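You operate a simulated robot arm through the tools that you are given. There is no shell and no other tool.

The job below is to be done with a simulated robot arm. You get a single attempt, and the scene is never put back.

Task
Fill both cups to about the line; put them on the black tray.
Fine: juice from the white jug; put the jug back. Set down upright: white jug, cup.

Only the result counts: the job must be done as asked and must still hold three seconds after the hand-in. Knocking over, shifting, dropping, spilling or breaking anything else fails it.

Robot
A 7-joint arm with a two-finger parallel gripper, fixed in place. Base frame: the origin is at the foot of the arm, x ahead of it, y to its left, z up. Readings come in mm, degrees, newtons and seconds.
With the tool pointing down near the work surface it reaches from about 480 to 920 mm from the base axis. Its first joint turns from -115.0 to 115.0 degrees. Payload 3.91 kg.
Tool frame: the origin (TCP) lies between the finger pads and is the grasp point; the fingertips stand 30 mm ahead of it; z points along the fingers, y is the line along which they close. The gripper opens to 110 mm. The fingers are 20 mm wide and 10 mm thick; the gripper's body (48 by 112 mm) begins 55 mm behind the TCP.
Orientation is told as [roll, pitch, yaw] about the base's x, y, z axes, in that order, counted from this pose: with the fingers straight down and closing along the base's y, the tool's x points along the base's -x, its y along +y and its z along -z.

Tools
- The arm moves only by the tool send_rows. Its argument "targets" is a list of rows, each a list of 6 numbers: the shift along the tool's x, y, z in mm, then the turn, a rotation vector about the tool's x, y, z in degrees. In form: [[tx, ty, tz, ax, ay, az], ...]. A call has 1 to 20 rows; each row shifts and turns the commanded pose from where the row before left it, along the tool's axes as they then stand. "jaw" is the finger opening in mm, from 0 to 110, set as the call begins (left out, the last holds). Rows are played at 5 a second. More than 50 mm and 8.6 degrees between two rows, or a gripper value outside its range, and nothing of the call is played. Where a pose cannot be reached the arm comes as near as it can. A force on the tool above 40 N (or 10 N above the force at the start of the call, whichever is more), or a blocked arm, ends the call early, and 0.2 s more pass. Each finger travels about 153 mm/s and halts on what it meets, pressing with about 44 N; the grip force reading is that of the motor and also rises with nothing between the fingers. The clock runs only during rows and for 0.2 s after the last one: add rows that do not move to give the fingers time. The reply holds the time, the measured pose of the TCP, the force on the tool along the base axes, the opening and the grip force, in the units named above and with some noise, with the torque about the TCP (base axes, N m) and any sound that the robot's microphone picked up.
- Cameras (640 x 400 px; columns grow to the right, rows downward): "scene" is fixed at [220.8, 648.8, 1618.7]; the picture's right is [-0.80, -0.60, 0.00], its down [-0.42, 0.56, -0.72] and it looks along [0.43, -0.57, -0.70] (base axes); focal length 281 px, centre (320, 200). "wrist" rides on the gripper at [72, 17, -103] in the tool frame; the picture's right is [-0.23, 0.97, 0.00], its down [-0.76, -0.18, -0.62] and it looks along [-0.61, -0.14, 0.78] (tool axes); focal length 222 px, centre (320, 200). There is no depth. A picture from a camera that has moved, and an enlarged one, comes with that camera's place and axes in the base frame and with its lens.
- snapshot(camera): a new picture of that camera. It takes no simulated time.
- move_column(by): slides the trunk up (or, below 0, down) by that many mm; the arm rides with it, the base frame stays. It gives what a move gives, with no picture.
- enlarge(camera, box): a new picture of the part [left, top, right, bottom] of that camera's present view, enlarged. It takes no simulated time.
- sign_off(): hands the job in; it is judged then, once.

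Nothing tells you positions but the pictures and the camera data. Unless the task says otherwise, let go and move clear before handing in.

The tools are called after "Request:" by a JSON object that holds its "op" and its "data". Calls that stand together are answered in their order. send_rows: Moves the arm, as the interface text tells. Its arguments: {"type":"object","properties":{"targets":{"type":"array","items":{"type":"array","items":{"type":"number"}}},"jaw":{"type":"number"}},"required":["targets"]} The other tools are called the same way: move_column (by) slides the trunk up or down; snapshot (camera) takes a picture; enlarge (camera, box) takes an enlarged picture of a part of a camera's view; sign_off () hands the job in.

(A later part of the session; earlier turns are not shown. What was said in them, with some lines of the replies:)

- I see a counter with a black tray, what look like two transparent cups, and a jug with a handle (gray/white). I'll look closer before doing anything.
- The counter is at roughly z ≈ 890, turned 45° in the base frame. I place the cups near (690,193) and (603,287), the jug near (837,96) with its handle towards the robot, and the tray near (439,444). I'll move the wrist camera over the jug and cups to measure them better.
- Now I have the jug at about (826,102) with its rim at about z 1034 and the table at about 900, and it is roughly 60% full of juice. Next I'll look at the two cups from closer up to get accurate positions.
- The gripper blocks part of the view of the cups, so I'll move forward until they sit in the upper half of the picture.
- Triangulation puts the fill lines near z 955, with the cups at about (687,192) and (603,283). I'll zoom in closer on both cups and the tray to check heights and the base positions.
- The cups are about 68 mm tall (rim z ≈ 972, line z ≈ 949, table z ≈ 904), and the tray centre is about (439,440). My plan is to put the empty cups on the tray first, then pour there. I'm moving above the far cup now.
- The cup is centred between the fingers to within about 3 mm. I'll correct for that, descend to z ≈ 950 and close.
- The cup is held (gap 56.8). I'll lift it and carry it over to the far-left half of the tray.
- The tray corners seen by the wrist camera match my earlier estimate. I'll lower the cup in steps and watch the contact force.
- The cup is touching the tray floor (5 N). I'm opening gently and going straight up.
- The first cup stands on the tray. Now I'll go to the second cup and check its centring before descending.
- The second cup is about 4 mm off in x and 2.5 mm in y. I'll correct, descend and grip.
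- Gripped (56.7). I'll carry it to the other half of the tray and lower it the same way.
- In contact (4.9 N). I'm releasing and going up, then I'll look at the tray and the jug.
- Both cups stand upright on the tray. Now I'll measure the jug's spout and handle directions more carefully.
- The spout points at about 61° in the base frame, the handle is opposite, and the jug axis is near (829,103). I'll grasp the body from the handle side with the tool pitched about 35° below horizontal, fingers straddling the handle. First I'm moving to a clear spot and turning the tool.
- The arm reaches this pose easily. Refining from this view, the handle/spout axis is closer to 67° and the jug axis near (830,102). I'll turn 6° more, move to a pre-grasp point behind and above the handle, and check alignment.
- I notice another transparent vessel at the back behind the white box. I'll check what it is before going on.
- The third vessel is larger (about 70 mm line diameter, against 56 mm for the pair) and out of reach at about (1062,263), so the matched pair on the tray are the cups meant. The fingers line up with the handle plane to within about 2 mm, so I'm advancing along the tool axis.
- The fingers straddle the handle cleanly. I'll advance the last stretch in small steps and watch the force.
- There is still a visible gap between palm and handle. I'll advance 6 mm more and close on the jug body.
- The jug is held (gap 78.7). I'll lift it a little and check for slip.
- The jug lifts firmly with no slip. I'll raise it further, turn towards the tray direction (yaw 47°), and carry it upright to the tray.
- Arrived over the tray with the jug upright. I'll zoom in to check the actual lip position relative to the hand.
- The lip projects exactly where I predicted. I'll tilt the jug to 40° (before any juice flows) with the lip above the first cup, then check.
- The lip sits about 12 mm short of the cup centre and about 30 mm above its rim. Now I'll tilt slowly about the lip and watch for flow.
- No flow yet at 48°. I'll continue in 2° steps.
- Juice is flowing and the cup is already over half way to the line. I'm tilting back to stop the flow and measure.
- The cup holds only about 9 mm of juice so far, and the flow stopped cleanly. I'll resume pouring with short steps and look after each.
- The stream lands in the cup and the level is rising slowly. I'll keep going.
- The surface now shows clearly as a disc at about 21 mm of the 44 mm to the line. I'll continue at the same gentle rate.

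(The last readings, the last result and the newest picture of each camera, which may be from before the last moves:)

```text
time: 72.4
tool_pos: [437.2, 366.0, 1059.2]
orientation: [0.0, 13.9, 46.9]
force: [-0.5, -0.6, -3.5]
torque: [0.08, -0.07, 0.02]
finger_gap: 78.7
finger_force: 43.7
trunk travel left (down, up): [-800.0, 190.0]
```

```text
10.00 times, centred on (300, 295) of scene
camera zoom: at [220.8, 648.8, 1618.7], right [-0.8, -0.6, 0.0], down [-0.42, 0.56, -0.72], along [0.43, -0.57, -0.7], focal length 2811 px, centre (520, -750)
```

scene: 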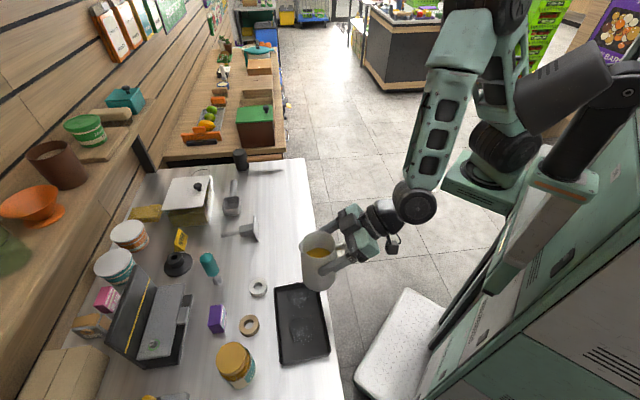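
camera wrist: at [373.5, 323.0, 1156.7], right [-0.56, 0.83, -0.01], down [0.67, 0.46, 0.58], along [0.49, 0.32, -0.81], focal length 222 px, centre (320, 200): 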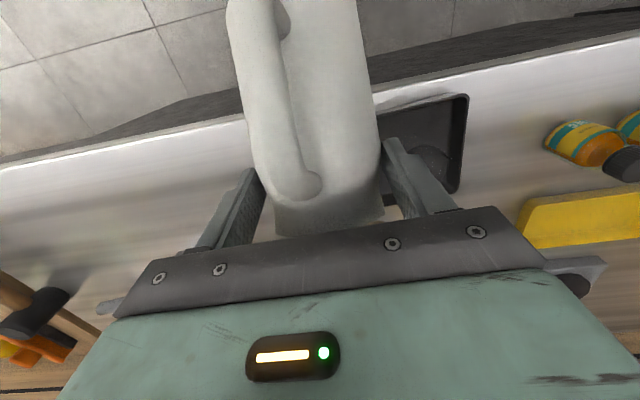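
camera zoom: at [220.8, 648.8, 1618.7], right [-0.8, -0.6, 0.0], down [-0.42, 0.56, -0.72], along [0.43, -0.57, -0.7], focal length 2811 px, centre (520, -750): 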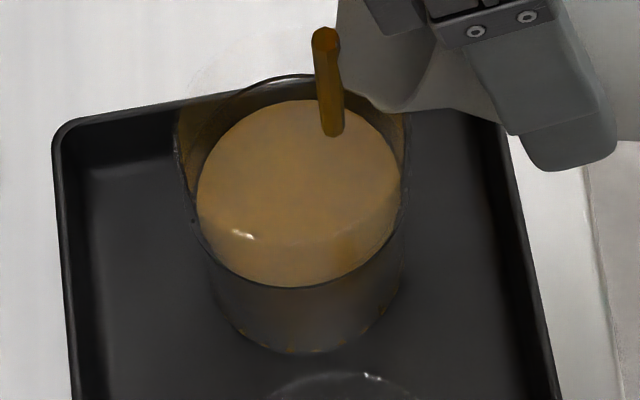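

It's about 5 mm under the line now. I'll pour a moment longer, then tilt back.

Request:
{"op": "send_rows", "data": {"targets": [[0, 0, 0, 0, 0, 0], [0, 0, 0, 0, 0, 0]]}}

Request:
{"op": "enlarge", "data": {"camera": "scene", "box": [280, 275, 320, 315]}}

```text
time: 73.0
tool_pos: [437.0, 366.9, 1058.9]
orientation: [0.0, 14.0, 46.9]
force: [0.0, 1.2, -3.3]
torque: [0.11, -0.04, 0.02]
finger_gap: 78.8
finger_force: 44.3
trunk travel left (down, up): [-800.0, 190.0]
```

```text
10.00 times, centred on (300, 295) of scene
camera zoom: at [220.8, 648.8, 1618.7], right [-0.8, -0.6, 0.0], down [-0.42, 0.56, -0.72], along [0.43, -0.57, -0.7], focal length 2811 px, centre (520, -750)
```

zoom: 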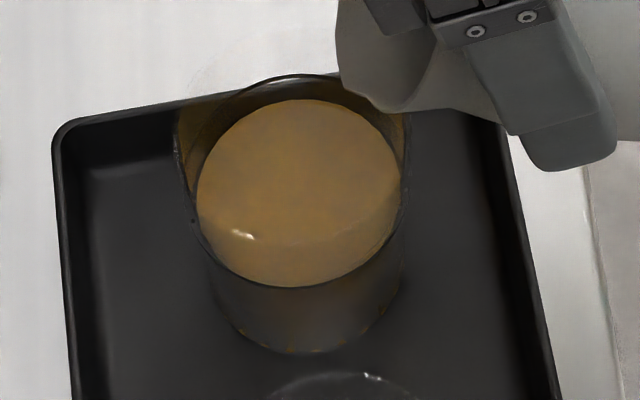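

The flow stopped on its own at this angle, slightly under the line. I'll zoom in for a precise reading.

Request:
{"op": "enlarge", "data": {"camera": "scene", "box": [286, 280, 312, 306]}}

```text
15.38 times, centred on (299, 293) of scene
camera zoom: at [220.8, 648.8, 1618.7], right [-0.8, -0.6, 0.0], down [-0.42, 0.56, -0.72], along [0.43, -0.57, -0.7], focal length 4324 px, centre (643, -1231)
```

zoom: 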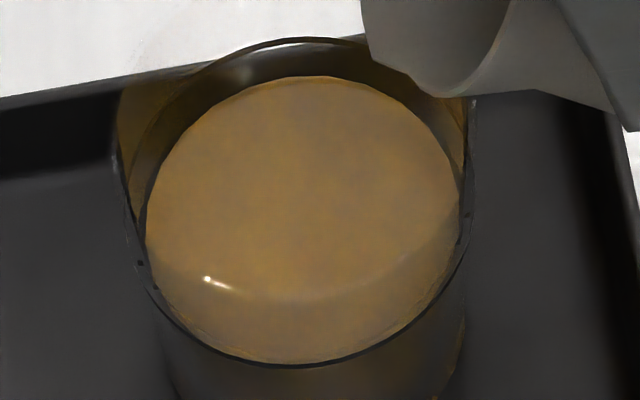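

Request:
{"op": "send_rows", "data": {"targets": [[-0.611, 0, -0.929, 0, 1, 0], [0, 0, 0, 0, 0, 0], [0, 0, 0, 0, 0, 0], [0, 0, 0, 0, 0, 0]]}}

Request:
{"op": "enlarge", "data": {"camera": "scene", "box": [286, 280, 312, 306]}}

```text
time: 74.0
tool_pos: [438.6, 366.8, 1059.9]
orientation: [0.1, 15.1, 46.9]
force: [-0.6, 0.6, -3.3]
torque: [0.06, -0.08, 0.0]
finger_gap: 78.9
finger_force: 44.0
trunk travel left (down, up): [-800.0, 190.0]
```

```text
15.38 times, centred on (299, 293) of scene
camera zoom: at [220.8, 648.8, 1618.7], right [-0.8, -0.6, 0.0], down [-0.42, 0.56, -0.72], along [0.43, -0.57, -0.7], focal length 4324 px, centre (643, -1231)
```

zoom: 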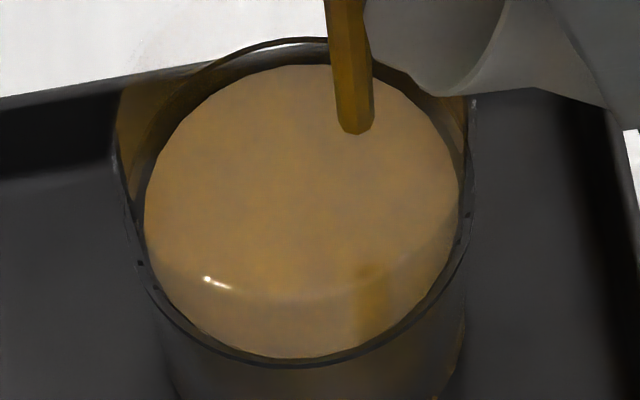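

It's about 3 mm below the line and still running, so I'm tilting back now.

Request:
{"op": "send_rows", "data": {"targets": [[2.28, 0, 3.816, 0, -4, 0], [2.28, 0, 3.816, 0, -4, 0], [2.28, 0, 3.816, 0, -4, 0], [2.28, 0, 3.816, 0, -4, 0], [0, 0, 0, 0, 0, 0], [0, 0, 0, 0, 0, 0]]}}

Request:
{"op": "enlarge", "data": {"camera": "scene", "box": [286, 280, 312, 306]}}

Request:
{"op": "enlarge", "data": {"camera": "scene", "box": [250, 250, 370, 360]}}

```text
time: 75.4
tool_pos: [429.0, 358.7, 1046.8]
orientation: [0.0, -1.0, 46.9]
force: [0.7, -0.3, -2.1]
torque: [0.07, -0.04, -0.03]
finger_gap: 78.4
finger_force: 43.7
trunk travel left (down, up): [-800.0, 190.0]
```

```text
15.38 times, centred on (299, 293) of scene
camera zoom: at [220.8, 648.8, 1618.7], right [-0.8, -0.6, 0.0], down [-0.42, 0.56, -0.72], along [0.43, -0.57, -0.7], focal length 4324 px, centre (643, -1231)
```

zoom: 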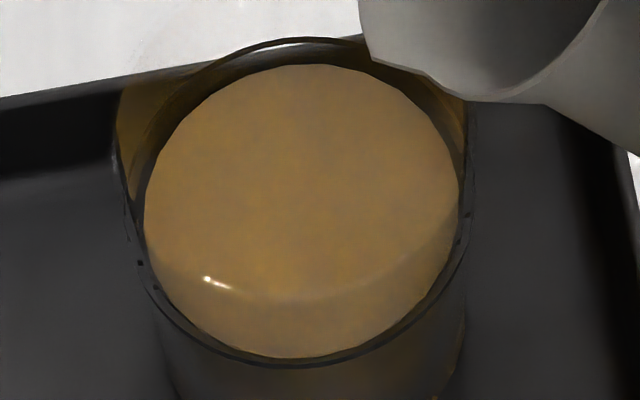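

```text
3.64 times, centred on (310, 305) of scene
camera zoom: at [220.8, 648.8, 1618.7], right [-0.8, -0.6, 0.0], down [-0.42, 0.56, -0.72], along [0.43, -0.57, -0.7], focal length 1022 px, centre (356, -182)
```

zoom: 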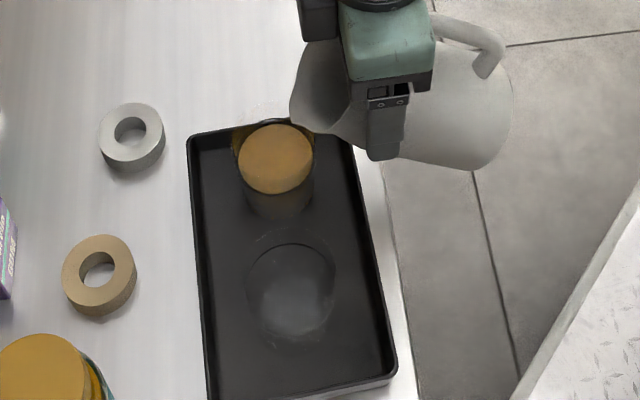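

The first cup is about 3 mm under the line. I'll give it a short top-up at the same 70° angle, where the flow limits itself.

Request:
{"op": "send_rows", "data": {"targets": [[-2.54, 0, -3.65, 0, 4, 0], [-2.54, 0, -3.65, 0, 4, 0], [-2.54, 0, -3.65, 0, 4, 0], [-2.54, 0, -3.65, 0, 4, 0], [0, 0, 0, 0, 0, 0], [0, 0, 0, 0, 0, 0]]}}

Request:
{"op": "enlarge", "data": {"camera": "scene", "box": [286, 280, 312, 306]}}

```text
time: 76.8
tool_pos: [437.4, 367.4, 1059.8]
orientation: [0.0, 15.0, 47.0]
force: [-0.2, -0.2, -2.6]
torque: [0.09, -0.08, 0.01]
finger_gap: 78.9
finger_force: 43.5
trunk travel left (down, up): [-800.0, 190.0]
```

```text
15.38 times, centred on (299, 293) of scene
camera zoom: at [220.8, 648.8, 1618.7], right [-0.8, -0.6, 0.0], down [-0.42, 0.56, -0.72], along [0.43, -0.57, -0.7], focal length 4324 px, centre (643, -1231)
```

zoom: 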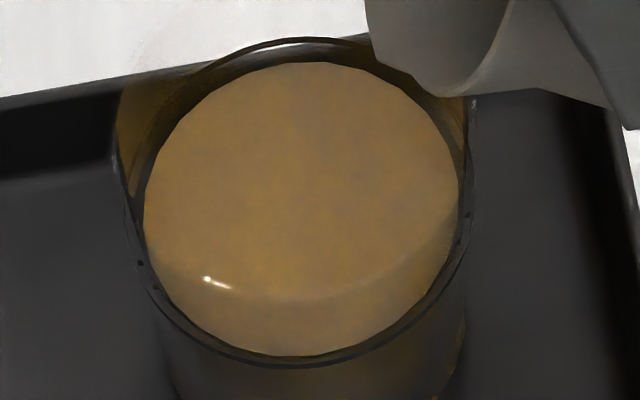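

Request:
{"op": "send_rows", "data": {"targets": [[-0.304, 0, -0.466, 0, 0.5, 0], [0, 0, 0, 0, 0, 0], [0, 0, 0, 0, 0, 0], [0, 0, 0, 0, 0, 0]]}}

Request:
{"op": "enlarge", "data": {"camera": "scene", "box": [286, 280, 312, 306]}}

```text
time: 77.8
tool_pos: [437.5, 366.5, 1059.8]
orientation: [0.0, 15.5, 46.9]
force: [0.3, 0.7, -2.4]
torque: [0.05, -0.08, 0.0]
finger_gap: 78.5
finger_force: 44.3
trunk travel left (down, up): [-800.0, 190.0]
```

```text
15.38 times, centred on (299, 293) of scene
camera zoom: at [220.8, 648.8, 1618.7], right [-0.8, -0.6, 0.0], down [-0.42, 0.56, -0.72], along [0.43, -0.57, -0.7], focal length 4324 px, centre (643, -1231)
```

zoom: 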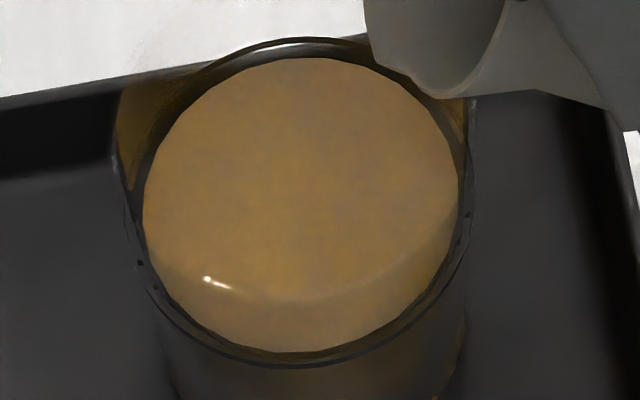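

The first cup is now at the line, within about 1 mm. I'll tilt back, raise, shift 92 mm sideways to the second cup, and lower again.

Request:
{"op": "send_rows", "data": {"targets": [[2.28, 0, 3.816, 0, -4, 0], [2.28, 0, 3.816, 0, -4, 0], [2.28, 0, 3.816, 0, -4, 0], [2.28, 0, 3.816, 0, -4, 0], [0, 0, 0, 0, 0, 0], [0, 0, -15, 0, 0, 0], [0, 0, -15, 0, 0, 0], [0, 10, 0, 0, 0, 0], [-0.5, 24, 0, 0, 0, 0], [-0.5, 24, 0, 0, 0, 0], [0, 24, 0, 0, 0, 0], [0, 10.3, 0, 0, 0, 0], [0, 0, 0, 0, 0, 0], [0, 0, 0, 0, 0, 0]]}}

Request:
{"op": "enlarge", "data": {"camera": "scene", "box": [250, 250, 370, 370]}}

```text
time: 80.8
tool_pos: [361.5, 423.3, 1076.7]
orientation: [0.0, -0.5, 46.7]
force: [-0.7, 0.2, -3.1]
torque: [0.05, -0.02, -0.01]
finger_gap: 78.5
finger_force: 44.0
trunk travel left (down, up): [-800.0, 190.0]
```

```text
3.33 times, centred on (310, 310) of scene
camera zoom: at [220.8, 648.8, 1618.7], right [-0.8, -0.6, 0.0], down [-0.42, 0.56, -0.72], along [0.43, -0.57, -0.7], focal length 937 px, centre (353, -167)
```

zoom: 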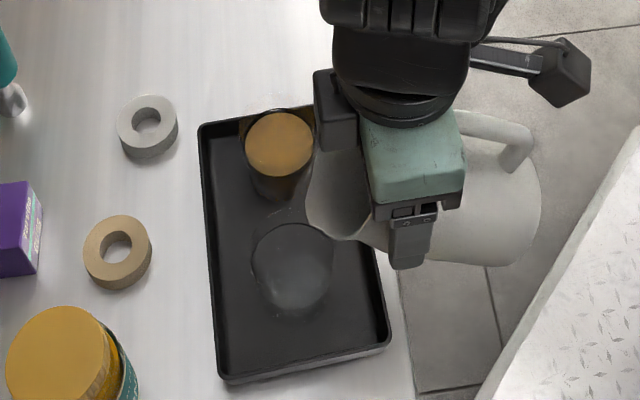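

Request:
{"op": "send_rows", "data": {"targets": [[0, 0, 15, 0, 0, 0], [0, 0, 15, 0, 0, 0], [0, 0, 0, 0, 0, 0], [0, 0, 0, 0, 0, 0]]}}

Request:
{"op": "enlarge", "data": {"camera": "scene", "box": [270, 290, 330, 350]}}

```text
time: 81.8
tool_pos: [362.9, 423.9, 1046.3]
orientation: [0.0, -0.5, 47.0]
force: [0.2, -0.1, -3.1]
torque: [0.06, -0.04, 0.03]
finger_gap: 78.5
finger_force: 43.6
trunk travel left (down, up): [-800.0, 190.0]
```

```text
6.67 times, centred on (300, 320) of scene
camera zoom: at [220.8, 648.8, 1618.7], right [-0.8, -0.6, 0.0], down [-0.42, 0.56, -0.72], along [0.43, -0.57, -0.7], focal length 1874 px, centre (453, -600)
```

zoom: 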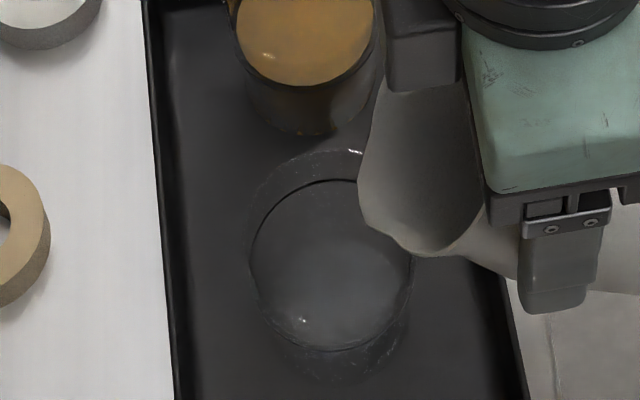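

The lip is aligned with the second cup the same way. I'll tilt back up to 70.5°, then continue in 1° steps.

Request:
{"op": "send_rows", "data": {"targets": [[-2.54, 0, -3.65, 0, 4, 0], [-2.54, 0, -3.65, 0, 4, 0], [-2.54, 0, -3.65, 0, 4, 0], [-2.54, 0, -3.65, 0, 4, 0], [0, 0, 0, 0, 0, 0], [-0.611, 0, -0.929, 0, 1, 0], [0, 0, 0, 0, 0, 0]]}}

Request:
{"op": "enlarge", "data": {"camera": "scene", "box": [270, 290, 330, 350]}}

```text
time: 83.4
tool_pos: [370.7, 432.0, 1059.9]
orientation: [0.0, 16.4, 47.0]
force: [0.5, 0.2, -1.5]
torque: [0.03, -0.03, -0.03]
finger_gap: 78.7
finger_force: 44.4
trunk travel left (down, up): [-800.0, 190.0]
```

```text
6.67 times, centred on (300, 320) of scene
camera zoom: at [220.8, 648.8, 1618.7], right [-0.8, -0.6, 0.0], down [-0.42, 0.56, -0.72], along [0.43, -0.57, -0.7], focal length 1874 px, centre (453, -600)
```

zoom: 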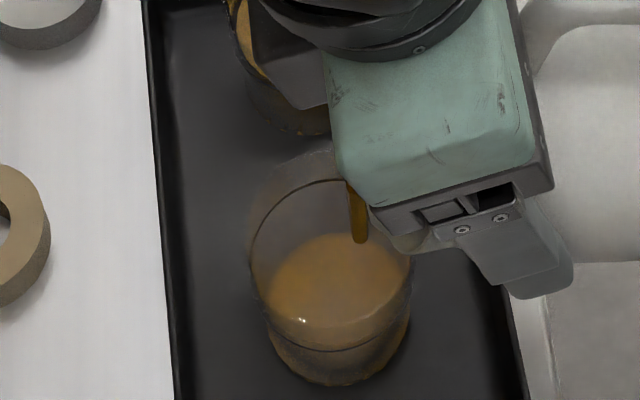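

Request:
{"op": "send_rows", "data": {"targets": [[-0.611, 0, -0.929, 0, 1, 0], [0, 0, 0, 0, 0, 0], [0, 0, 0, 0, 0, 0], [-0.611, 0, -0.929, 0, 1, 0], [0, 0, 0, 0, 0, 0], [0, 0, 0, 0, 0, 0]]}}

Request:
{"op": "enlarge", "data": {"camera": "scene", "box": [270, 290, 330, 350]}}

```text
time: 84.8
tool_pos: [370.6, 433.2, 1060.9]
orientation: [-0.1, 18.5, 46.9]
force: [0.3, -0.8, -1.7]
torque: [0.06, -0.02, 0.0]
finger_gap: 78.5
finger_force: 43.5
trunk travel left (down, up): [-800.0, 190.0]
```

```text
6.67 times, centred on (300, 320) of scene
camera zoom: at [220.8, 648.8, 1618.7], right [-0.8, -0.6, 0.0], down [-0.42, 0.56, -0.72], along [0.43, -0.57, -0.7], focal length 1874 px, centre (453, -600)
```

zoom: 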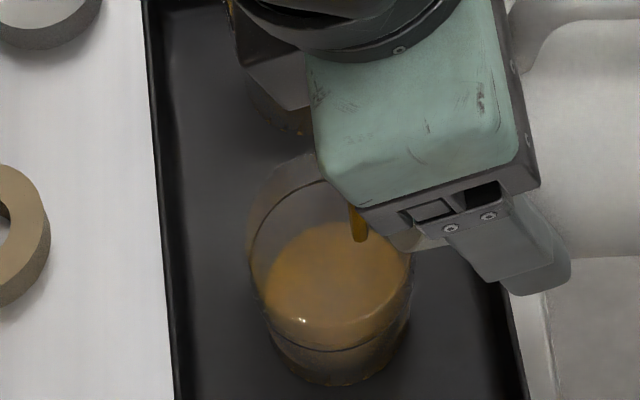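

Request:
{"op": "send_rows", "data": {"targets": [[-0.611, 0, -0.929, 0, 1, 0], [0, 0, 0, 0, 0, 0], [0, 0, 0, 0, 0, 0], [-0.611, 0, -0.929, 0, 1, 0], [0, 0, 0, 0, 0, 0], [0, 0, 0, 0, 0, 0]]}}

Request:
{"op": "enlarge", "data": {"camera": "scene", "box": [270, 290, 330, 350]}}

```text
time: 86.2
tool_pos: [371.9, 433.9, 1062.7]
orientation: [0.0, 20.4, 46.8]
force: [-0.4, -0.2, -1.7]
torque: [0.07, -0.04, 0.0]
finger_gap: 78.6
finger_force: 44.1
trunk travel left (down, up): [-800.0, 190.0]
```

```text
6.67 times, centred on (300, 320) of scene
camera zoom: at [220.8, 648.8, 1618.7], right [-0.8, -0.6, 0.0], down [-0.42, 0.56, -0.72], along [0.43, -0.57, -0.7], focal length 1874 px, centre (453, -600)
```

zoom: 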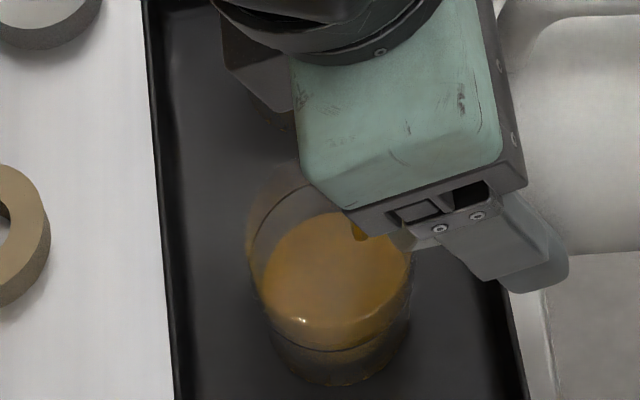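

Request:
{"op": "send_rows", "data": {"targets": [[-0.611, 0, -0.929, 0, 1, 0], [0, 0, 0, 0, 0, 0], [0, 0, 0, 0, 0, 0], [-0.611, 0, -0.929, 0, 1, 0], [0, 0, 0, 0, 0, 0], [0, 0, 0, 0, 0, 0]]}}

Request:
{"op": "enlarge", "data": {"camera": "scene", "box": [286, 306, 322, 342]}}

```text
time: 87.6
tool_pos: [374.7, 436.0, 1064.1]
orientation: [0.0, 22.5, 46.9]
force: [0.2, -0.1, -1.7]
torque: [0.05, -0.07, 0.04]
finger_gap: 78.5
finger_force: 44.1
trunk travel left (down, up): [-800.0, 190.0]
```

```text
11.11 times, centred on (304, 324) of scene
camera zoom: at [220.8, 648.8, 1618.7], right [-0.8, -0.6, 0.0], down [-0.42, 0.56, -0.72], along [0.43, -0.57, -0.7], focal length 3123 px, centre (498, -1178)
```

zoom: 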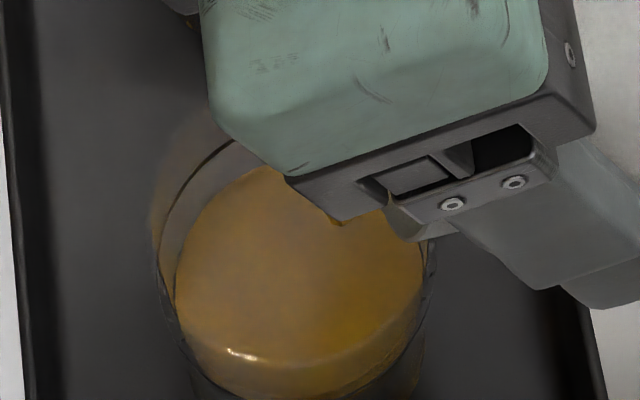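

Request:
{"op": "send_rows", "data": {"targets": [[-0.611, 0, -0.929, 0, 1, 0], [0, 0, 0, 0, 0, 0], [0, 0, 0, 0, 0, 0], [0, 0, 0, 0, 0, 0]]}}

Request:
{"op": "enlarge", "data": {"camera": "scene", "box": [286, 310, 322, 346]}}

```text
time: 88.6
tool_pos: [375.2, 435.8, 1065.6]
orientation: [0.0, 23.6, 46.9]
force: [-1.0, -0.1, -3.1]
torque: [0.05, -0.01, -0.02]
finger_gap: 78.6
finger_force: 44.8
trunk travel left (down, up): [-800.0, 190.0]
```

```text
11.11 times, centred on (304, 328) of scene
camera zoom: at [220.8, 648.8, 1618.7], right [-0.8, -0.6, 0.0], down [-0.42, 0.56, -0.72], along [0.43, -0.57, -0.7], focal length 3123 px, centre (498, -1222)
```

zoom: 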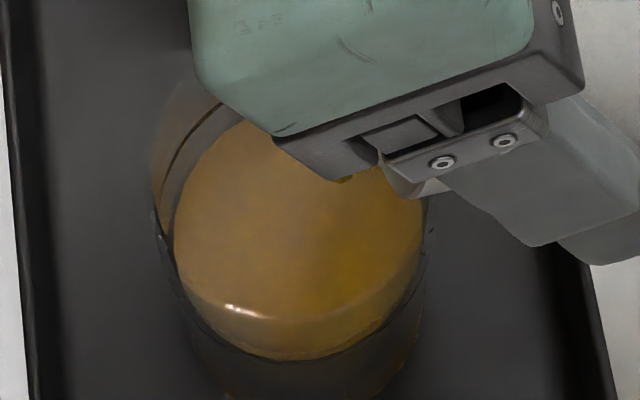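

The hand hides part of the cup now. I'll tilt back briefly to read the level properly.

Request:
{"op": "send_rows", "data": {"targets": [[2.28, 0, 3.816, 0, -4, 0], [2.28, 0, 3.816, 0, -4, 0], [2.28, 0, 3.816, 0, -4, 0], [2.28, 0, 3.816, 0, -4, 0], [2.28, 0, 3.816, 0, -4, 0], [2.28, 0, 3.816, 0, -4, 0], [0, 0, 0, 0, 0, 0]]}}

Request:
{"op": "enlarge", "data": {"camera": "scene", "box": [286, 310, 322, 346]}}

```text
time: 90.2
tool_pos: [362.3, 422.1, 1046.8]
orientation: [0.0, -0.7, 46.8]
force: [0.3, -0.3, -2.5]
torque: [0.08, -0.05, 0.0]
finger_gap: 78.6
finger_force: 43.9
trunk travel left (down, up): [-800.0, 190.0]
```

```text
11.11 times, centred on (304, 328) of scene
camera zoom: at [220.8, 648.8, 1618.7], right [-0.8, -0.6, 0.0], down [-0.42, 0.56, -0.72], along [0.43, -0.57, -0.7], focal length 3123 px, centre (498, -1222)
```

zoom: 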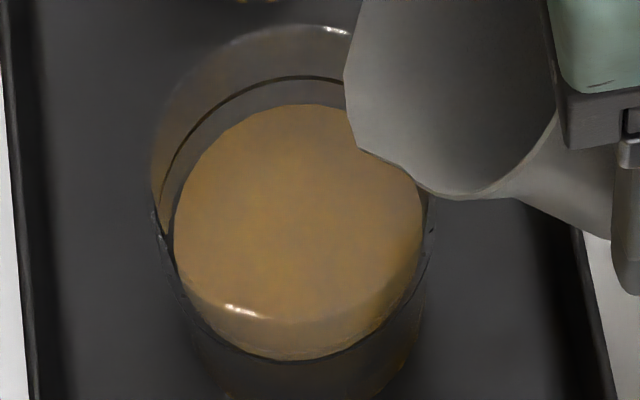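

The second cup is about 6–7 mm below the line. I'll go back to 79.5° for a short while and check again.

Request:
{"op": "send_rows", "data": {"targets": [[-2.54, 0, -3.65, 0, 4, 0], [-2.54, 0, -3.65, 0, 4, 0], [-2.54, 0, -3.65, 0, 4, 0], [-2.54, 0, -3.65, 0, 4, 0], [-2.54, 0, -3.65, 0, 4, 0], [-2.54, 0, -3.65, 0, 4, 0], [-0.611, 0, -0.929, 0, 1, 0], [0, 0, 0, 0, 0, 0], [0, 0, 0, 0, 0, 0], [0, 0, 0, 0, 0, 0]]}}

Request:
{"op": "enlarge", "data": {"camera": "scene", "box": [286, 310, 322, 346]}}

```text
time: 92.4
tool_pos: [375.8, 437.6, 1064.8]
orientation: [0.0, 24.5, 46.9]
force: [0.7, 0.7, -1.1]
torque: [0.05, -0.05, -0.04]
finger_gap: 78.5
finger_force: 43.6
trunk travel left (down, up): [-800.0, 190.0]
```

```text
11.11 times, centred on (304, 328) of scene
camera zoom: at [220.8, 648.8, 1618.7], right [-0.8, -0.6, 0.0], down [-0.42, 0.56, -0.72], along [0.43, -0.57, -0.7], focal length 3123 px, centre (498, -1222)
```

zoom: 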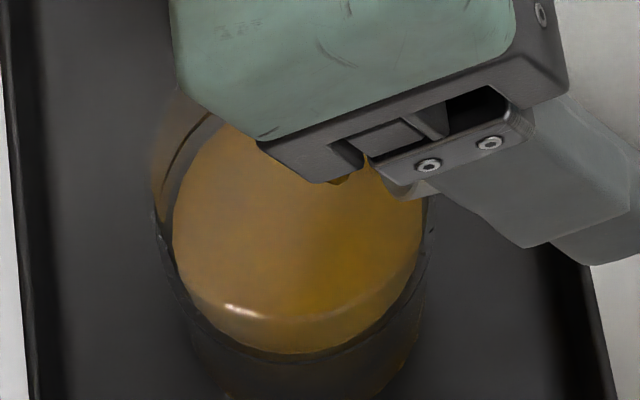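

Request:
{"op": "send_rows", "data": {"targets": [[2.28, 0, 3.816, 0, -4, 0], [2.28, 0, 3.816, 0, -4, 0], [2.28, 0, 3.816, 0, -4, 0], [2.28, 0, 3.816, 0, -4, 0], [2.28, 0, 3.816, 0, -4, 0], [2.28, 0, 3.816, 0, -4, 0], [0, 0, 0, 0, 0, 0]]}}

Request:
{"op": "enlarge", "data": {"camera": "scene", "box": [286, 310, 322, 346]}}

```text
time: 94.0
tool_pos: [362.8, 423.1, 1045.4]
orientation: [0.0, 0.5, 46.9]
force: [-0.4, -0.2, -1.9]
torque: [0.02, -0.04, 0.01]
finger_gap: 78.5
finger_force: 44.7
trunk travel left (down, up): [-800.0, 190.0]
```

```text
11.11 times, centred on (304, 328) of scene
camera zoom: at [220.8, 648.8, 1618.7], right [-0.8, -0.6, 0.0], down [-0.42, 0.56, -0.72], along [0.43, -0.57, -0.7], focal length 3123 px, centre (498, -1222)
```

zoom: 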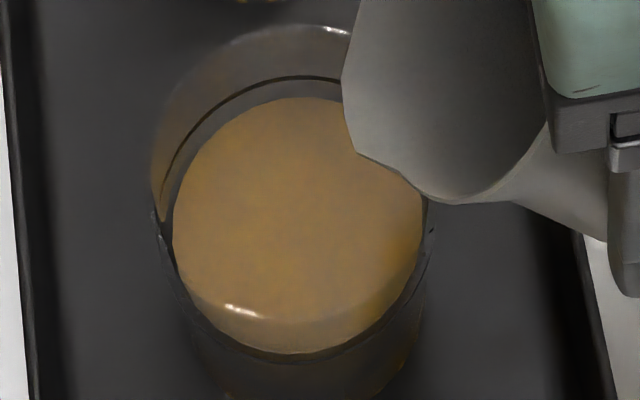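

About 3 mm below the line now; one more small top-up.

Request:
{"op": "send_rows", "data": {"targets": [[-2.54, 0, -3.65, 0, 4, 0], [-2.54, 0, -3.65, 0, 4, 0], [-2.54, 0, -3.65, 0, 4, 0], [-2.54, 0, -3.65, 0, 4, 0], [-2.54, 0, -3.65, 0, 4, 0], [-2.54, 0, -3.65, 0, 4, 0], [-0.427, 0, -0.651, 0, 0.7, 0], [0, 0, 0, 0, 0, 0], [0, 0, 0, 0, 0, 0]]}}

Request:
{"op": "enlarge", "data": {"camera": "scene", "box": [286, 310, 322, 346]}}

Request:
{"op": "send_rows", "data": {"targets": [[2.28, 0, 3.816, 0, -4, 0], [2.28, 0, 3.816, 0, -4, 0], [2.28, 0, 3.816, 0, -4, 0], [2.28, 0, 3.816, 0, -4, 0], [2.28, 0, 3.816, 0, -4, 0], [2.28, 0, 3.816, 0, -4, 0], [0, 0, 0, 0, 0, 0]]}}

Request:
{"op": "enlarge", "data": {"camera": "scene", "box": [286, 310, 322, 346]}}

```text
time: 96.0
tool_pos: [376.7, 436.2, 1065.1]
orientation: [-0.1, 25.2, 46.9]
force: [-0.2, -0.3, -2.5]
torque: [0.08, -0.08, 0.01]
finger_gap: 78.6
finger_force: 44.2
trunk travel left (down, up): [-800.0, 190.0]
```

```text
11.11 times, centred on (304, 328) of scene
camera zoom: at [220.8, 648.8, 1618.7], right [-0.8, -0.6, 0.0], down [-0.42, 0.56, -0.72], along [0.43, -0.57, -0.7], focal length 3123 px, centre (498, -1222)
```

zoom: 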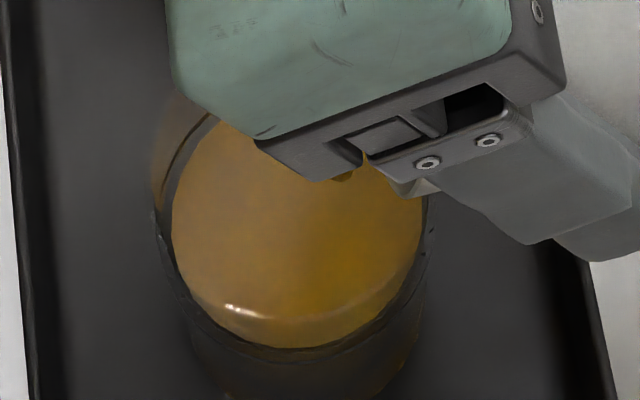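

```text
time: 97.6
tool_pos: [361.7, 421.7, 1047.3]
orientation: [0.1, 1.1, 46.9]
force: [0.5, 0.0, -2.1]
torque: [0.09, -0.06, -0.01]
finger_gap: 78.6
finger_force: 44.0
trunk travel left (down, up): [-800.0, 190.0]
```

```text
11.11 times, centred on (304, 328) of scene
camera zoom: at [220.8, 648.8, 1618.7], right [-0.8, -0.6, 0.0], down [-0.42, 0.56, -0.72], along [0.43, -0.57, -0.7], focal length 3123 px, centre (498, -1222)
```

zoom: 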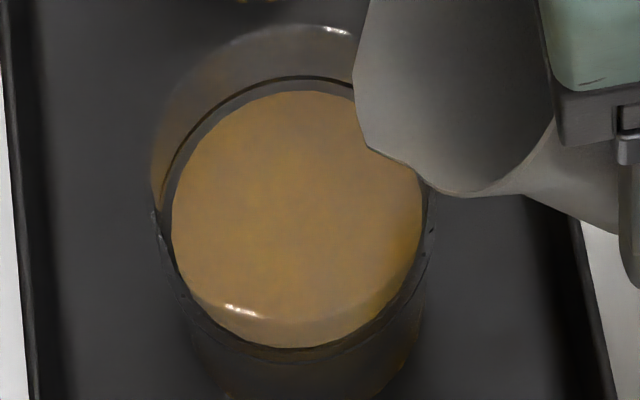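

Both cups are now at the line within about 1 mm. I'll raise the jug, bring it upright, and check that it hasn't shifted in the grip.

Request:
{"op": "send_rows", "data": {"targets": [[0.3, 0, -15, 0, 0, 0], [0.6, 0, -28.3, 0, 0, 0], [0.6, 0, -28.3, 0, 0, 0], [0.3, 0, -15, 0, 0, 0], [0, 0, 0, 0, -8, 0], [0, 0, 0, 0, -8, 0], [0, 0, 0, 0, -8, 0], [0, 0, 0, 0, -8, 0], [0, 0, 0, 0, -8, 0], [0, 0, 0, 0, -8, 0], [0, 0, 0, 0, -8, 0], [0, 0, 0, 0, -0.2, 0], [0, 0, 0, 0, 0, 0], [0, 0, 0, 0, 0, 0]]}}

Request:
{"op": "snapshot", "data": {"camera": "scene"}}

Request:
{"op": "enlarge", "data": {"camera": "scene", "box": [250, 240, 370, 360]}}

Request:
{"op": "snapshot", "data": {"camera": "wrist"}}

```text
time: 100.6
tool_pos: [362.4, 421.7, 1134.7]
orientation: [-0.1, -55.0, 46.8]
force: [0.0, -0.4, -1.9]
torque: [-0.02, 0.04, -0.02]
finger_gap: 78.4
finger_force: 44.0
trunk travel left (down, up): [-800.0, 190.0]
```

```text
taken
```

scene: 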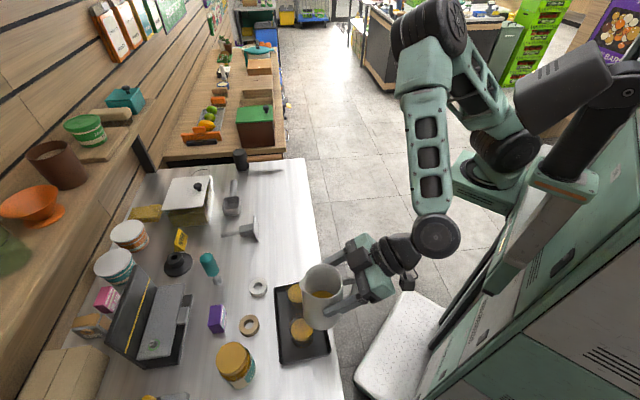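

```text
3.33 times, centred on (310, 300) of scene
camera zoom: at [220.8, 648.8, 1618.7], right [-0.8, -0.6, 0.0], down [-0.42, 0.56, -0.72], along [0.43, -0.57, -0.7], focal length 937 px, centre (353, -133)
```

zoom: 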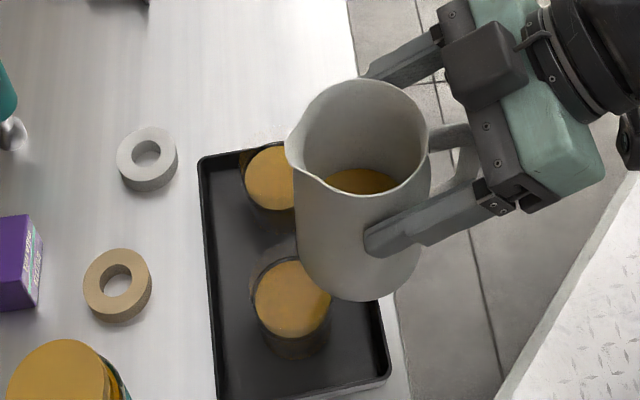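

```text
taken
camera wrist: at [264.3, 339.9, 1134.0], right [-0.62, 0.76, 0.19], down [0.08, -0.18, 0.98], along [0.78, 0.63, 0.05], focal length 222 px, centre (320, 200)
```

wrist: 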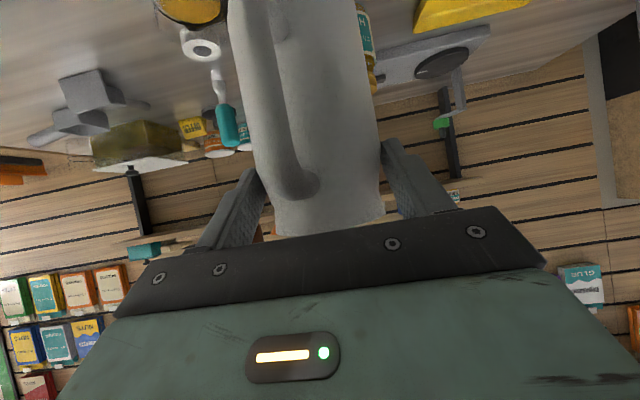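

The jug sits in the grip exactly as before, and the tray is clean. I'm carrying it back to above its original spot.

Request:
{"op": "send_rows", "data": {"targets": [[-0.514, -10, 1.165, 0, 0, 0], [-1.132, -22, 2.564, 0, 0, 0], [-1.646, -32, 3.729, 0, 0, 0], [-1.646, -32, 3.729, 0, 0, 0], [-1.646, -32, 3.729, 0, 0, 0], [-1.646, -32, 3.729, 0, 0, 0], [-1.646, -32, 3.729, 0, 0, 0], [-1.646, -32, 3.729, 0, 0, 0], [-1.646, -32, 3.729, 0, 0, 0], [-1.646, -32, 3.729, 0, 0, 0], [-1.646, -32, 3.729, 0, 0, 0], [-1.646, -32, 3.729, 0, 0, 0], [-1.646, -32, 3.729, 0, 0, 0], [-1.646, -32, 3.729, 0, 0, 0], [-1.646, -32, 3.729, 0, 0, 0], [-1.646, -32, 3.729, 0, 0, 0], [-1.646, -32, 3.729, 0, 0, 0], [-1.543, -30, 3.496, 0, 0, 0], [-0.72, -14, 1.631, 0, 0, 0], [-0.401, -7.8, 0.909, 0, 0, 0]]}}

Request:
{"op": "send_rows", "data": {"targets": [[0, 0, 0, -4.096, 0, -2.868], [0, 0, 0, -4.096, 0, -2.868], [0, 0, 0, -4.096, 0, -2.868], [0, 0, 0, -4.096, 0, -2.868], [0, 0, 0, 0, 0, 0], [0, 0, 0, 0, 0, 0]]}}

Request:
{"op": "enlarge", "data": {"camera": "scene", "box": [255, 115, 335, 195]}}

Request:
{"op": "enlarge", "data": {"camera": "scene", "box": [250, 260, 350, 370]}}

```text
time: 104.8
tool_pos: [822.5, 87.1, 1118.6]
orientation: [0.1, -55.1, 46.9]
force: [-0.3, -0.5, -1.3]
torque: [-0.02, 0.01, -0.02]
finger_gap: 78.2
finger_force: 44.0
trunk travel left (down, up): [-800.0, 190.0]
```

```text
time: 106.2
tool_pos: [821.6, 87.7, 1119.6]
orientation: [0.0, -55.0, 67.0]
force: [-0.5, -0.1, -1.6]
torque: [-0.03, 0.01, 0.0]
finger_gap: 78.4
finger_force: 44.1
trunk travel left (down, up): [-800.0, 190.0]
```

```text
5.00 times, centred on (295, 155) of scene
camera zoom: at [220.8, 648.8, 1618.7], right [-0.8, -0.6, 0.0], down [-0.42, 0.56, -0.72], along [0.43, -0.57, -0.7], focal length 1405 px, centre (445, 425)
```

zoom: 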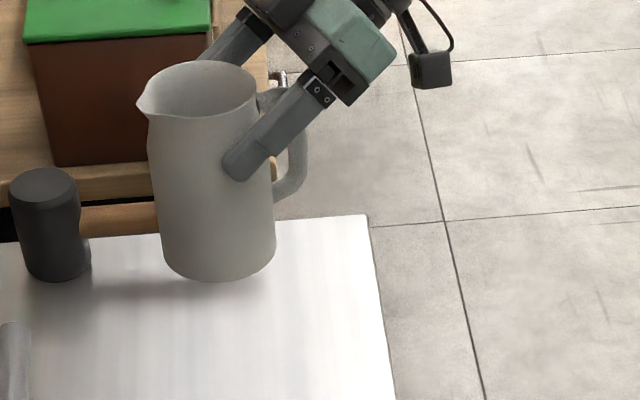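

```text
3.64 times, centred on (300, 315) of scene
camera zoom: at [220.8, 648.8, 1618.7], right [-0.8, -0.6, 0.0], down [-0.42, 0.56, -0.72], along [0.43, -0.57, -0.7], focal length 1022 px, centre (393, -218)
```

zoom: 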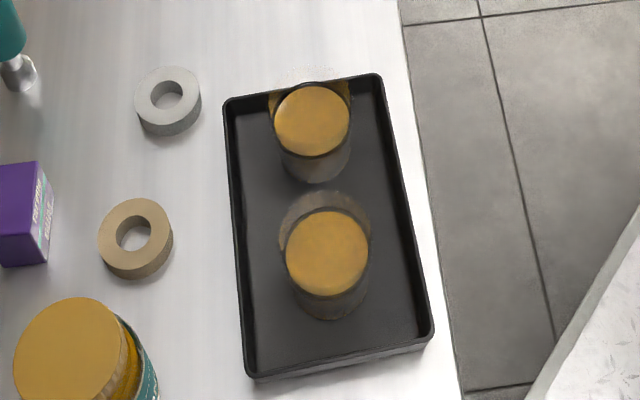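

Everything looks right. I'm lowering the jug to just above the counter, then creeping down by force.

Request:
{"op": "send_rows", "data": {"targets": [[11.43, 0, 9.84, 0, 0, 0], [24.57, 0, 17.22, 0, 0, 0], [24.57, 0, 17.22, 0, 0, 0], [16.38, 0, 11.47, 0, 0, 0], [6.55, 0, 4.59, 0, 0, 0], [0, 0, 0, 0, 0, 0], [0, 0, 0, 0, 0, 0]]}}

Request:
{"op": "enlarge", "data": {"camera": "scene", "box": [255, 135, 315, 195]}}

Request:
{"op": "send_rows", "data": {"targets": [[2.46, 0, 1.72, 0, 0, 0], [0, 0, 0, 0, 0, 0]]}}

Request:
{"op": "send_rows", "data": {"targets": [[1.64, 0, 1.15, 0, 0, 0], [0, 0, 0, 0, 0, 0]]}}

```text
time: 107.8
tool_pos: [825.6, 89.9, 1014.8]
orientation: [0.0, -55.0, 66.9]
force: [0.2, 0.2, -1.9]
torque: [0.0, 0.04, -0.02]
finger_gap: 78.5
finger_force: 43.5
trunk travel left (down, up): [-800.0, 190.0]
```

```text
6.67 times, centred on (285, 165) of scene
camera zoom: at [220.8, 648.8, 1618.7], right [-0.8, -0.6, 0.0], down [-0.42, 0.56, -0.72], along [0.43, -0.57, -0.7], focal length 1874 px, centre (553, 433)
```

zoom: 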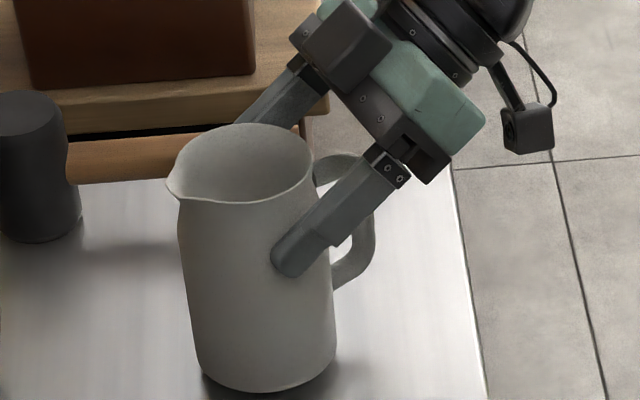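

```text
time: 108.4
tool_pos: [825.7, 90.3, 1011.8]
orientation: [-0.1, -55.0, 67.0]
force: [-0.3, -0.2, -2.2]
torque: [-0.04, 0.02, -0.01]
finger_gap: 78.3
finger_force: 44.0
trunk travel left (down, up): [-800.0, 190.0]
```

```text
time: 109.0
tool_pos: [823.4, 89.6, 1010.7]
orientation: [0.0, -55.0, 67.0]
force: [-0.6, -0.5, -2.0]
torque: [-0.05, -0.01, 0.01]
finger_gap: 78.3
finger_force: 43.9
trunk travel left (down, up): [-800.0, 190.0]
```

Request:
{"op": "send_rows", "data": {"targets": [[0.82, 0, 0.574, 0, 0, 0], [0, 0, 0, 0, 0, 0]]}}

Request:
{"op": "send_rows", "data": {"targets": [[0.82, 0, 0.574, 0, 0, 0], [0, 0, 0, 0, 0, 0]]}}

Request:
{"op": "send_rows", "data": {"targets": [[0.82, 0, 0.574, 0, 0, 0], [0, 0, 0, 0, 0, 0]]}}

```text
time: 109.6
tool_pos: [823.3, 89.2, 1009.9]
orientation: [0.0, -55.1, 66.9]
force: [0.0, 0.2, -2.1]
torque: [-0.03, 0.01, -0.01]
finger_gap: 78.3
finger_force: 44.3
trunk travel left (down, up): [-800.0, 190.0]
```

```text
time: 110.2
tool_pos: [823.4, 88.9, 1009.5]
orientation: [0.1, -55.0, 66.9]
force: [0.1, 0.4, -1.9]
torque: [-0.04, 0.0, -0.01]
finger_gap: 78.3
finger_force: 44.0
trunk travel left (down, up): [-800.0, 190.0]
```

```text
time: 110.8
tool_pos: [824.0, 88.8, 1009.1]
orientation: [-0.1, -55.1, 67.0]
force: [0.6, 0.7, -2.1]
torque: [-0.03, 0.03, -0.05]
finger_gap: 78.3
finger_force: 44.2
trunk travel left (down, up): [-800.0, 190.0]
```

Request:
{"op": "send_rows", "data": {"targets": [[0.82, 0, 0.574, 0, 0, 0], [0, 0, 0, 0, 0, 0]]}}

Request:
{"op": "send_rows", "data": {"targets": [[0.82, 0, 0.574, 0, 0, 0], [0, 0, 0, 0, 0, 0]]}}

```text
time: 111.4
tool_pos: [822.9, 90.3, 1008.7]
orientation: [-0.1, -55.1, 67.1]
force: [-0.4, -1.9, 4.1]
torque: [-0.23, 0.2, 0.02]
finger_gap: 78.4
finger_force: 44.0
trunk travel left (down, up): [-800.0, 190.0]
```

```text
time: 112.0
tool_pos: [823.0, 89.2, 1009.5]
orientation: [-0.2, -55.2, 67.0]
force: [1.2, -0.9, 11.2]
torque: [-0.19, 0.07, 0.01]
finger_gap: 78.4
finger_force: 43.7
trunk travel left (down, up): [-800.0, 190.0]
```

The jug is on the counter. I'll ease the pressure slightly, open, and look before backing out.

Request:
{"op": "send_rows", "data": {"targets": [[-0.57, 0, -0.4, 0, 0, 0], [0, 0, 0, 0, 0, 0]]}}

Request:
{"op": "send_rows", "data": {"targets": [[0, 0, 0, 0, 0, 0], [0, 0, 0, 0, 0, 0], [0, 0, 0, 0, 0, 0]], "jaw": 110}}

Request:
{"op": "enlarge", "data": {"camera": "scene", "box": [255, 135, 315, 195]}}

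Request:
{"op": "snapshot", "data": {"camera": "wrist"}}

```text
time: 112.6
tool_pos: [823.5, 89.2, 1008.7]
orientation: [-0.1, -55.1, 67.1]
force: [3.7, 0.1, 10.1]
torque: [-0.06, -0.22, 0.03]
finger_gap: 78.1
finger_force: 43.7
trunk travel left (down, up): [-800.0, 190.0]
```

```text
time: 113.4
tool_pos: [822.7, 89.3, 1007.6]
orientation: [0.0, -54.9, 66.8]
force: [-0.3, 0.6, 0.0]
torque: [0.01, 0.0, 0.01]
finger_gap: 110.1
finger_force: 0.1
trunk travel left (down, up): [-800.0, 190.0]
```

```text
6.67 times, centred on (285, 165) of scene
camera zoom: at [220.8, 648.8, 1618.7], right [-0.8, -0.6, 0.0], down [-0.42, 0.56, -0.72], along [0.43, -0.57, -0.7], focal length 1874 px, centre (553, 433)
```

zoom: 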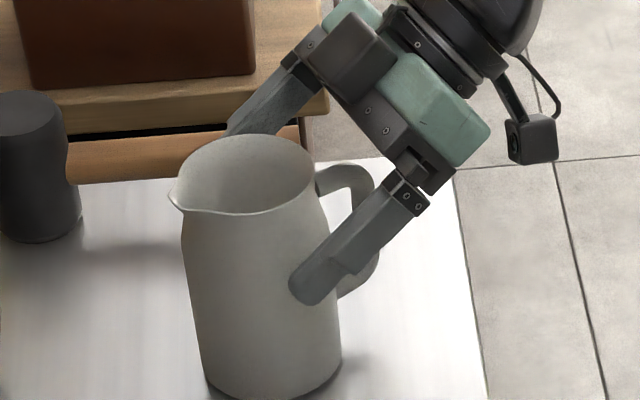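

```text
taken
camera wrist: at [758.5, -21.0, 1007.5], right [-0.84, 0.5, 0.19], down [0.13, -0.14, 0.98], along [0.52, 0.85, 0.05], focal length 222 px, centre (320, 200)
```

wrist: 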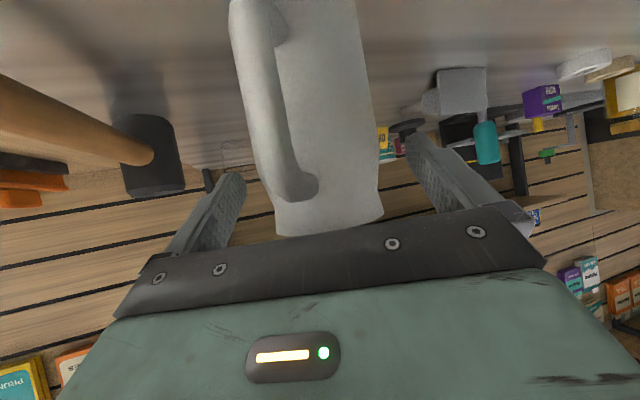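

Released; the jug stands upright at its original spot. I'm backing out along the approach line and rising clear.

Request:
{"op": "send_rows", "data": {"targets": [[0, 0, -10, 0, 0, 0], [0, 0, -20, 0, 0, 0], [0, 0, -30, 0, 0, 0], [0, 0, -35, 0, 0, 0], [0, 0, -40, 0, 0, 0], [-30, 0, -21, 0, 0, 0], [-30, 0, -21, 0, 0, 0], [0, 0, -30, 0, 0, 0], [0, 0, 0, 0, 0, 0], [0, 0, 0, 0, 0, 0]]}}

Request:
{"op": "snapshot", "data": {"camera": "scene"}}

Request:
{"op": "enlarge", "data": {"camera": "scene", "box": [255, 140, 305, 200]}}

Request:
{"op": "enlarge", "data": {"camera": "scene", "box": [270, 275, 335, 345]}}

```text
time: 115.6
tool_pos: [769.7, -37.0, 1174.8]
orientation: [0.0, -55.0, 67.0]
force: [0.1, 0.2, -0.5]
torque: [-0.01, 0.01, 0.0]
finger_gap: 109.7
finger_force: 0.1
trunk travel left (down, up): [-800.0, 190.0]
```

```text
taken
```

scene: 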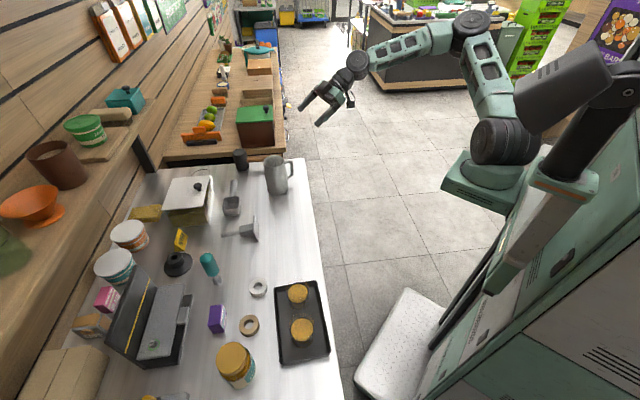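

```text
6.67 times, centred on (280, 170) of scene
camera zoom: at [220.8, 648.8, 1618.7], right [-0.8, -0.6, 0.0], down [-0.42, 0.56, -0.72], along [0.43, -0.57, -0.7], focal length 1874 px, centre (587, 400)
```

zoom: 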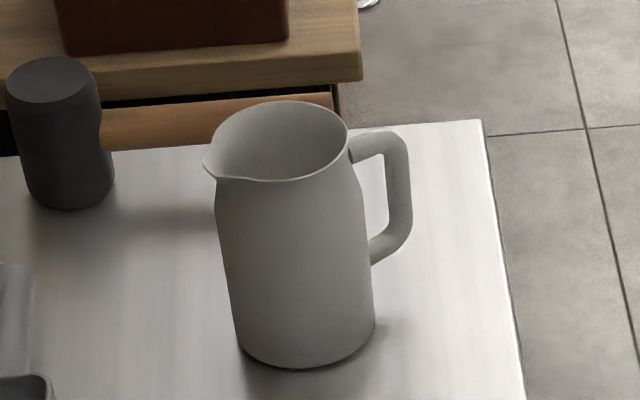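

```text
5.71 times, centred on (302, 310) of scene
camera zoom: at [220.8, 648.8, 1618.7], right [-0.8, -0.6, 0.0], down [-0.42, 0.56, -0.72], along [0.43, -0.57, -0.7], focal length 1606 px, centre (420, -429)
```

zoom: 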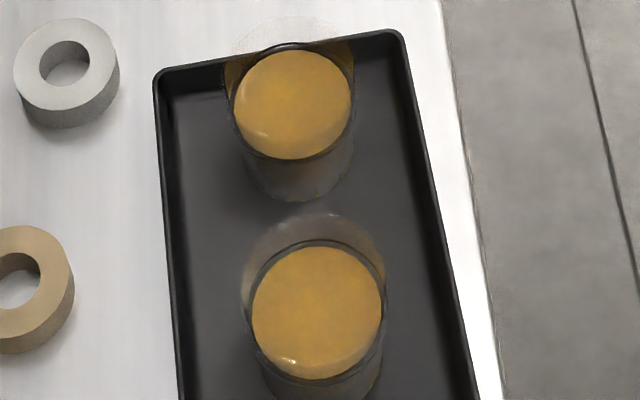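

Both cups stand on the black tray with juice at the line. The white jug is back upright at its original place, the hand is clear, and nothing else has moved. I'm handing in.

Request:
{"op": "sign_off", "data": {}}

```text
The job is handed in.
```

The job is handed in. Both cups stand upright on the black tray, filled with juice to within about 1 mm of their lines. I read the levels from the scene camera.

- **Jug:** the white jug is back upright on its original spot, within about 1 mm as seen in the pictures. Some juice is left in it.
- **Spills and shifts:** I saw no juice on the tray or counter. Nothing else on the counter looks moved.
- **Which cups:** a third, larger vessel with a line sits behind the white box, out of the arm's reach. I took "both cups" to mean the two matching ones at the front.

The result of the judging was not shown to me.
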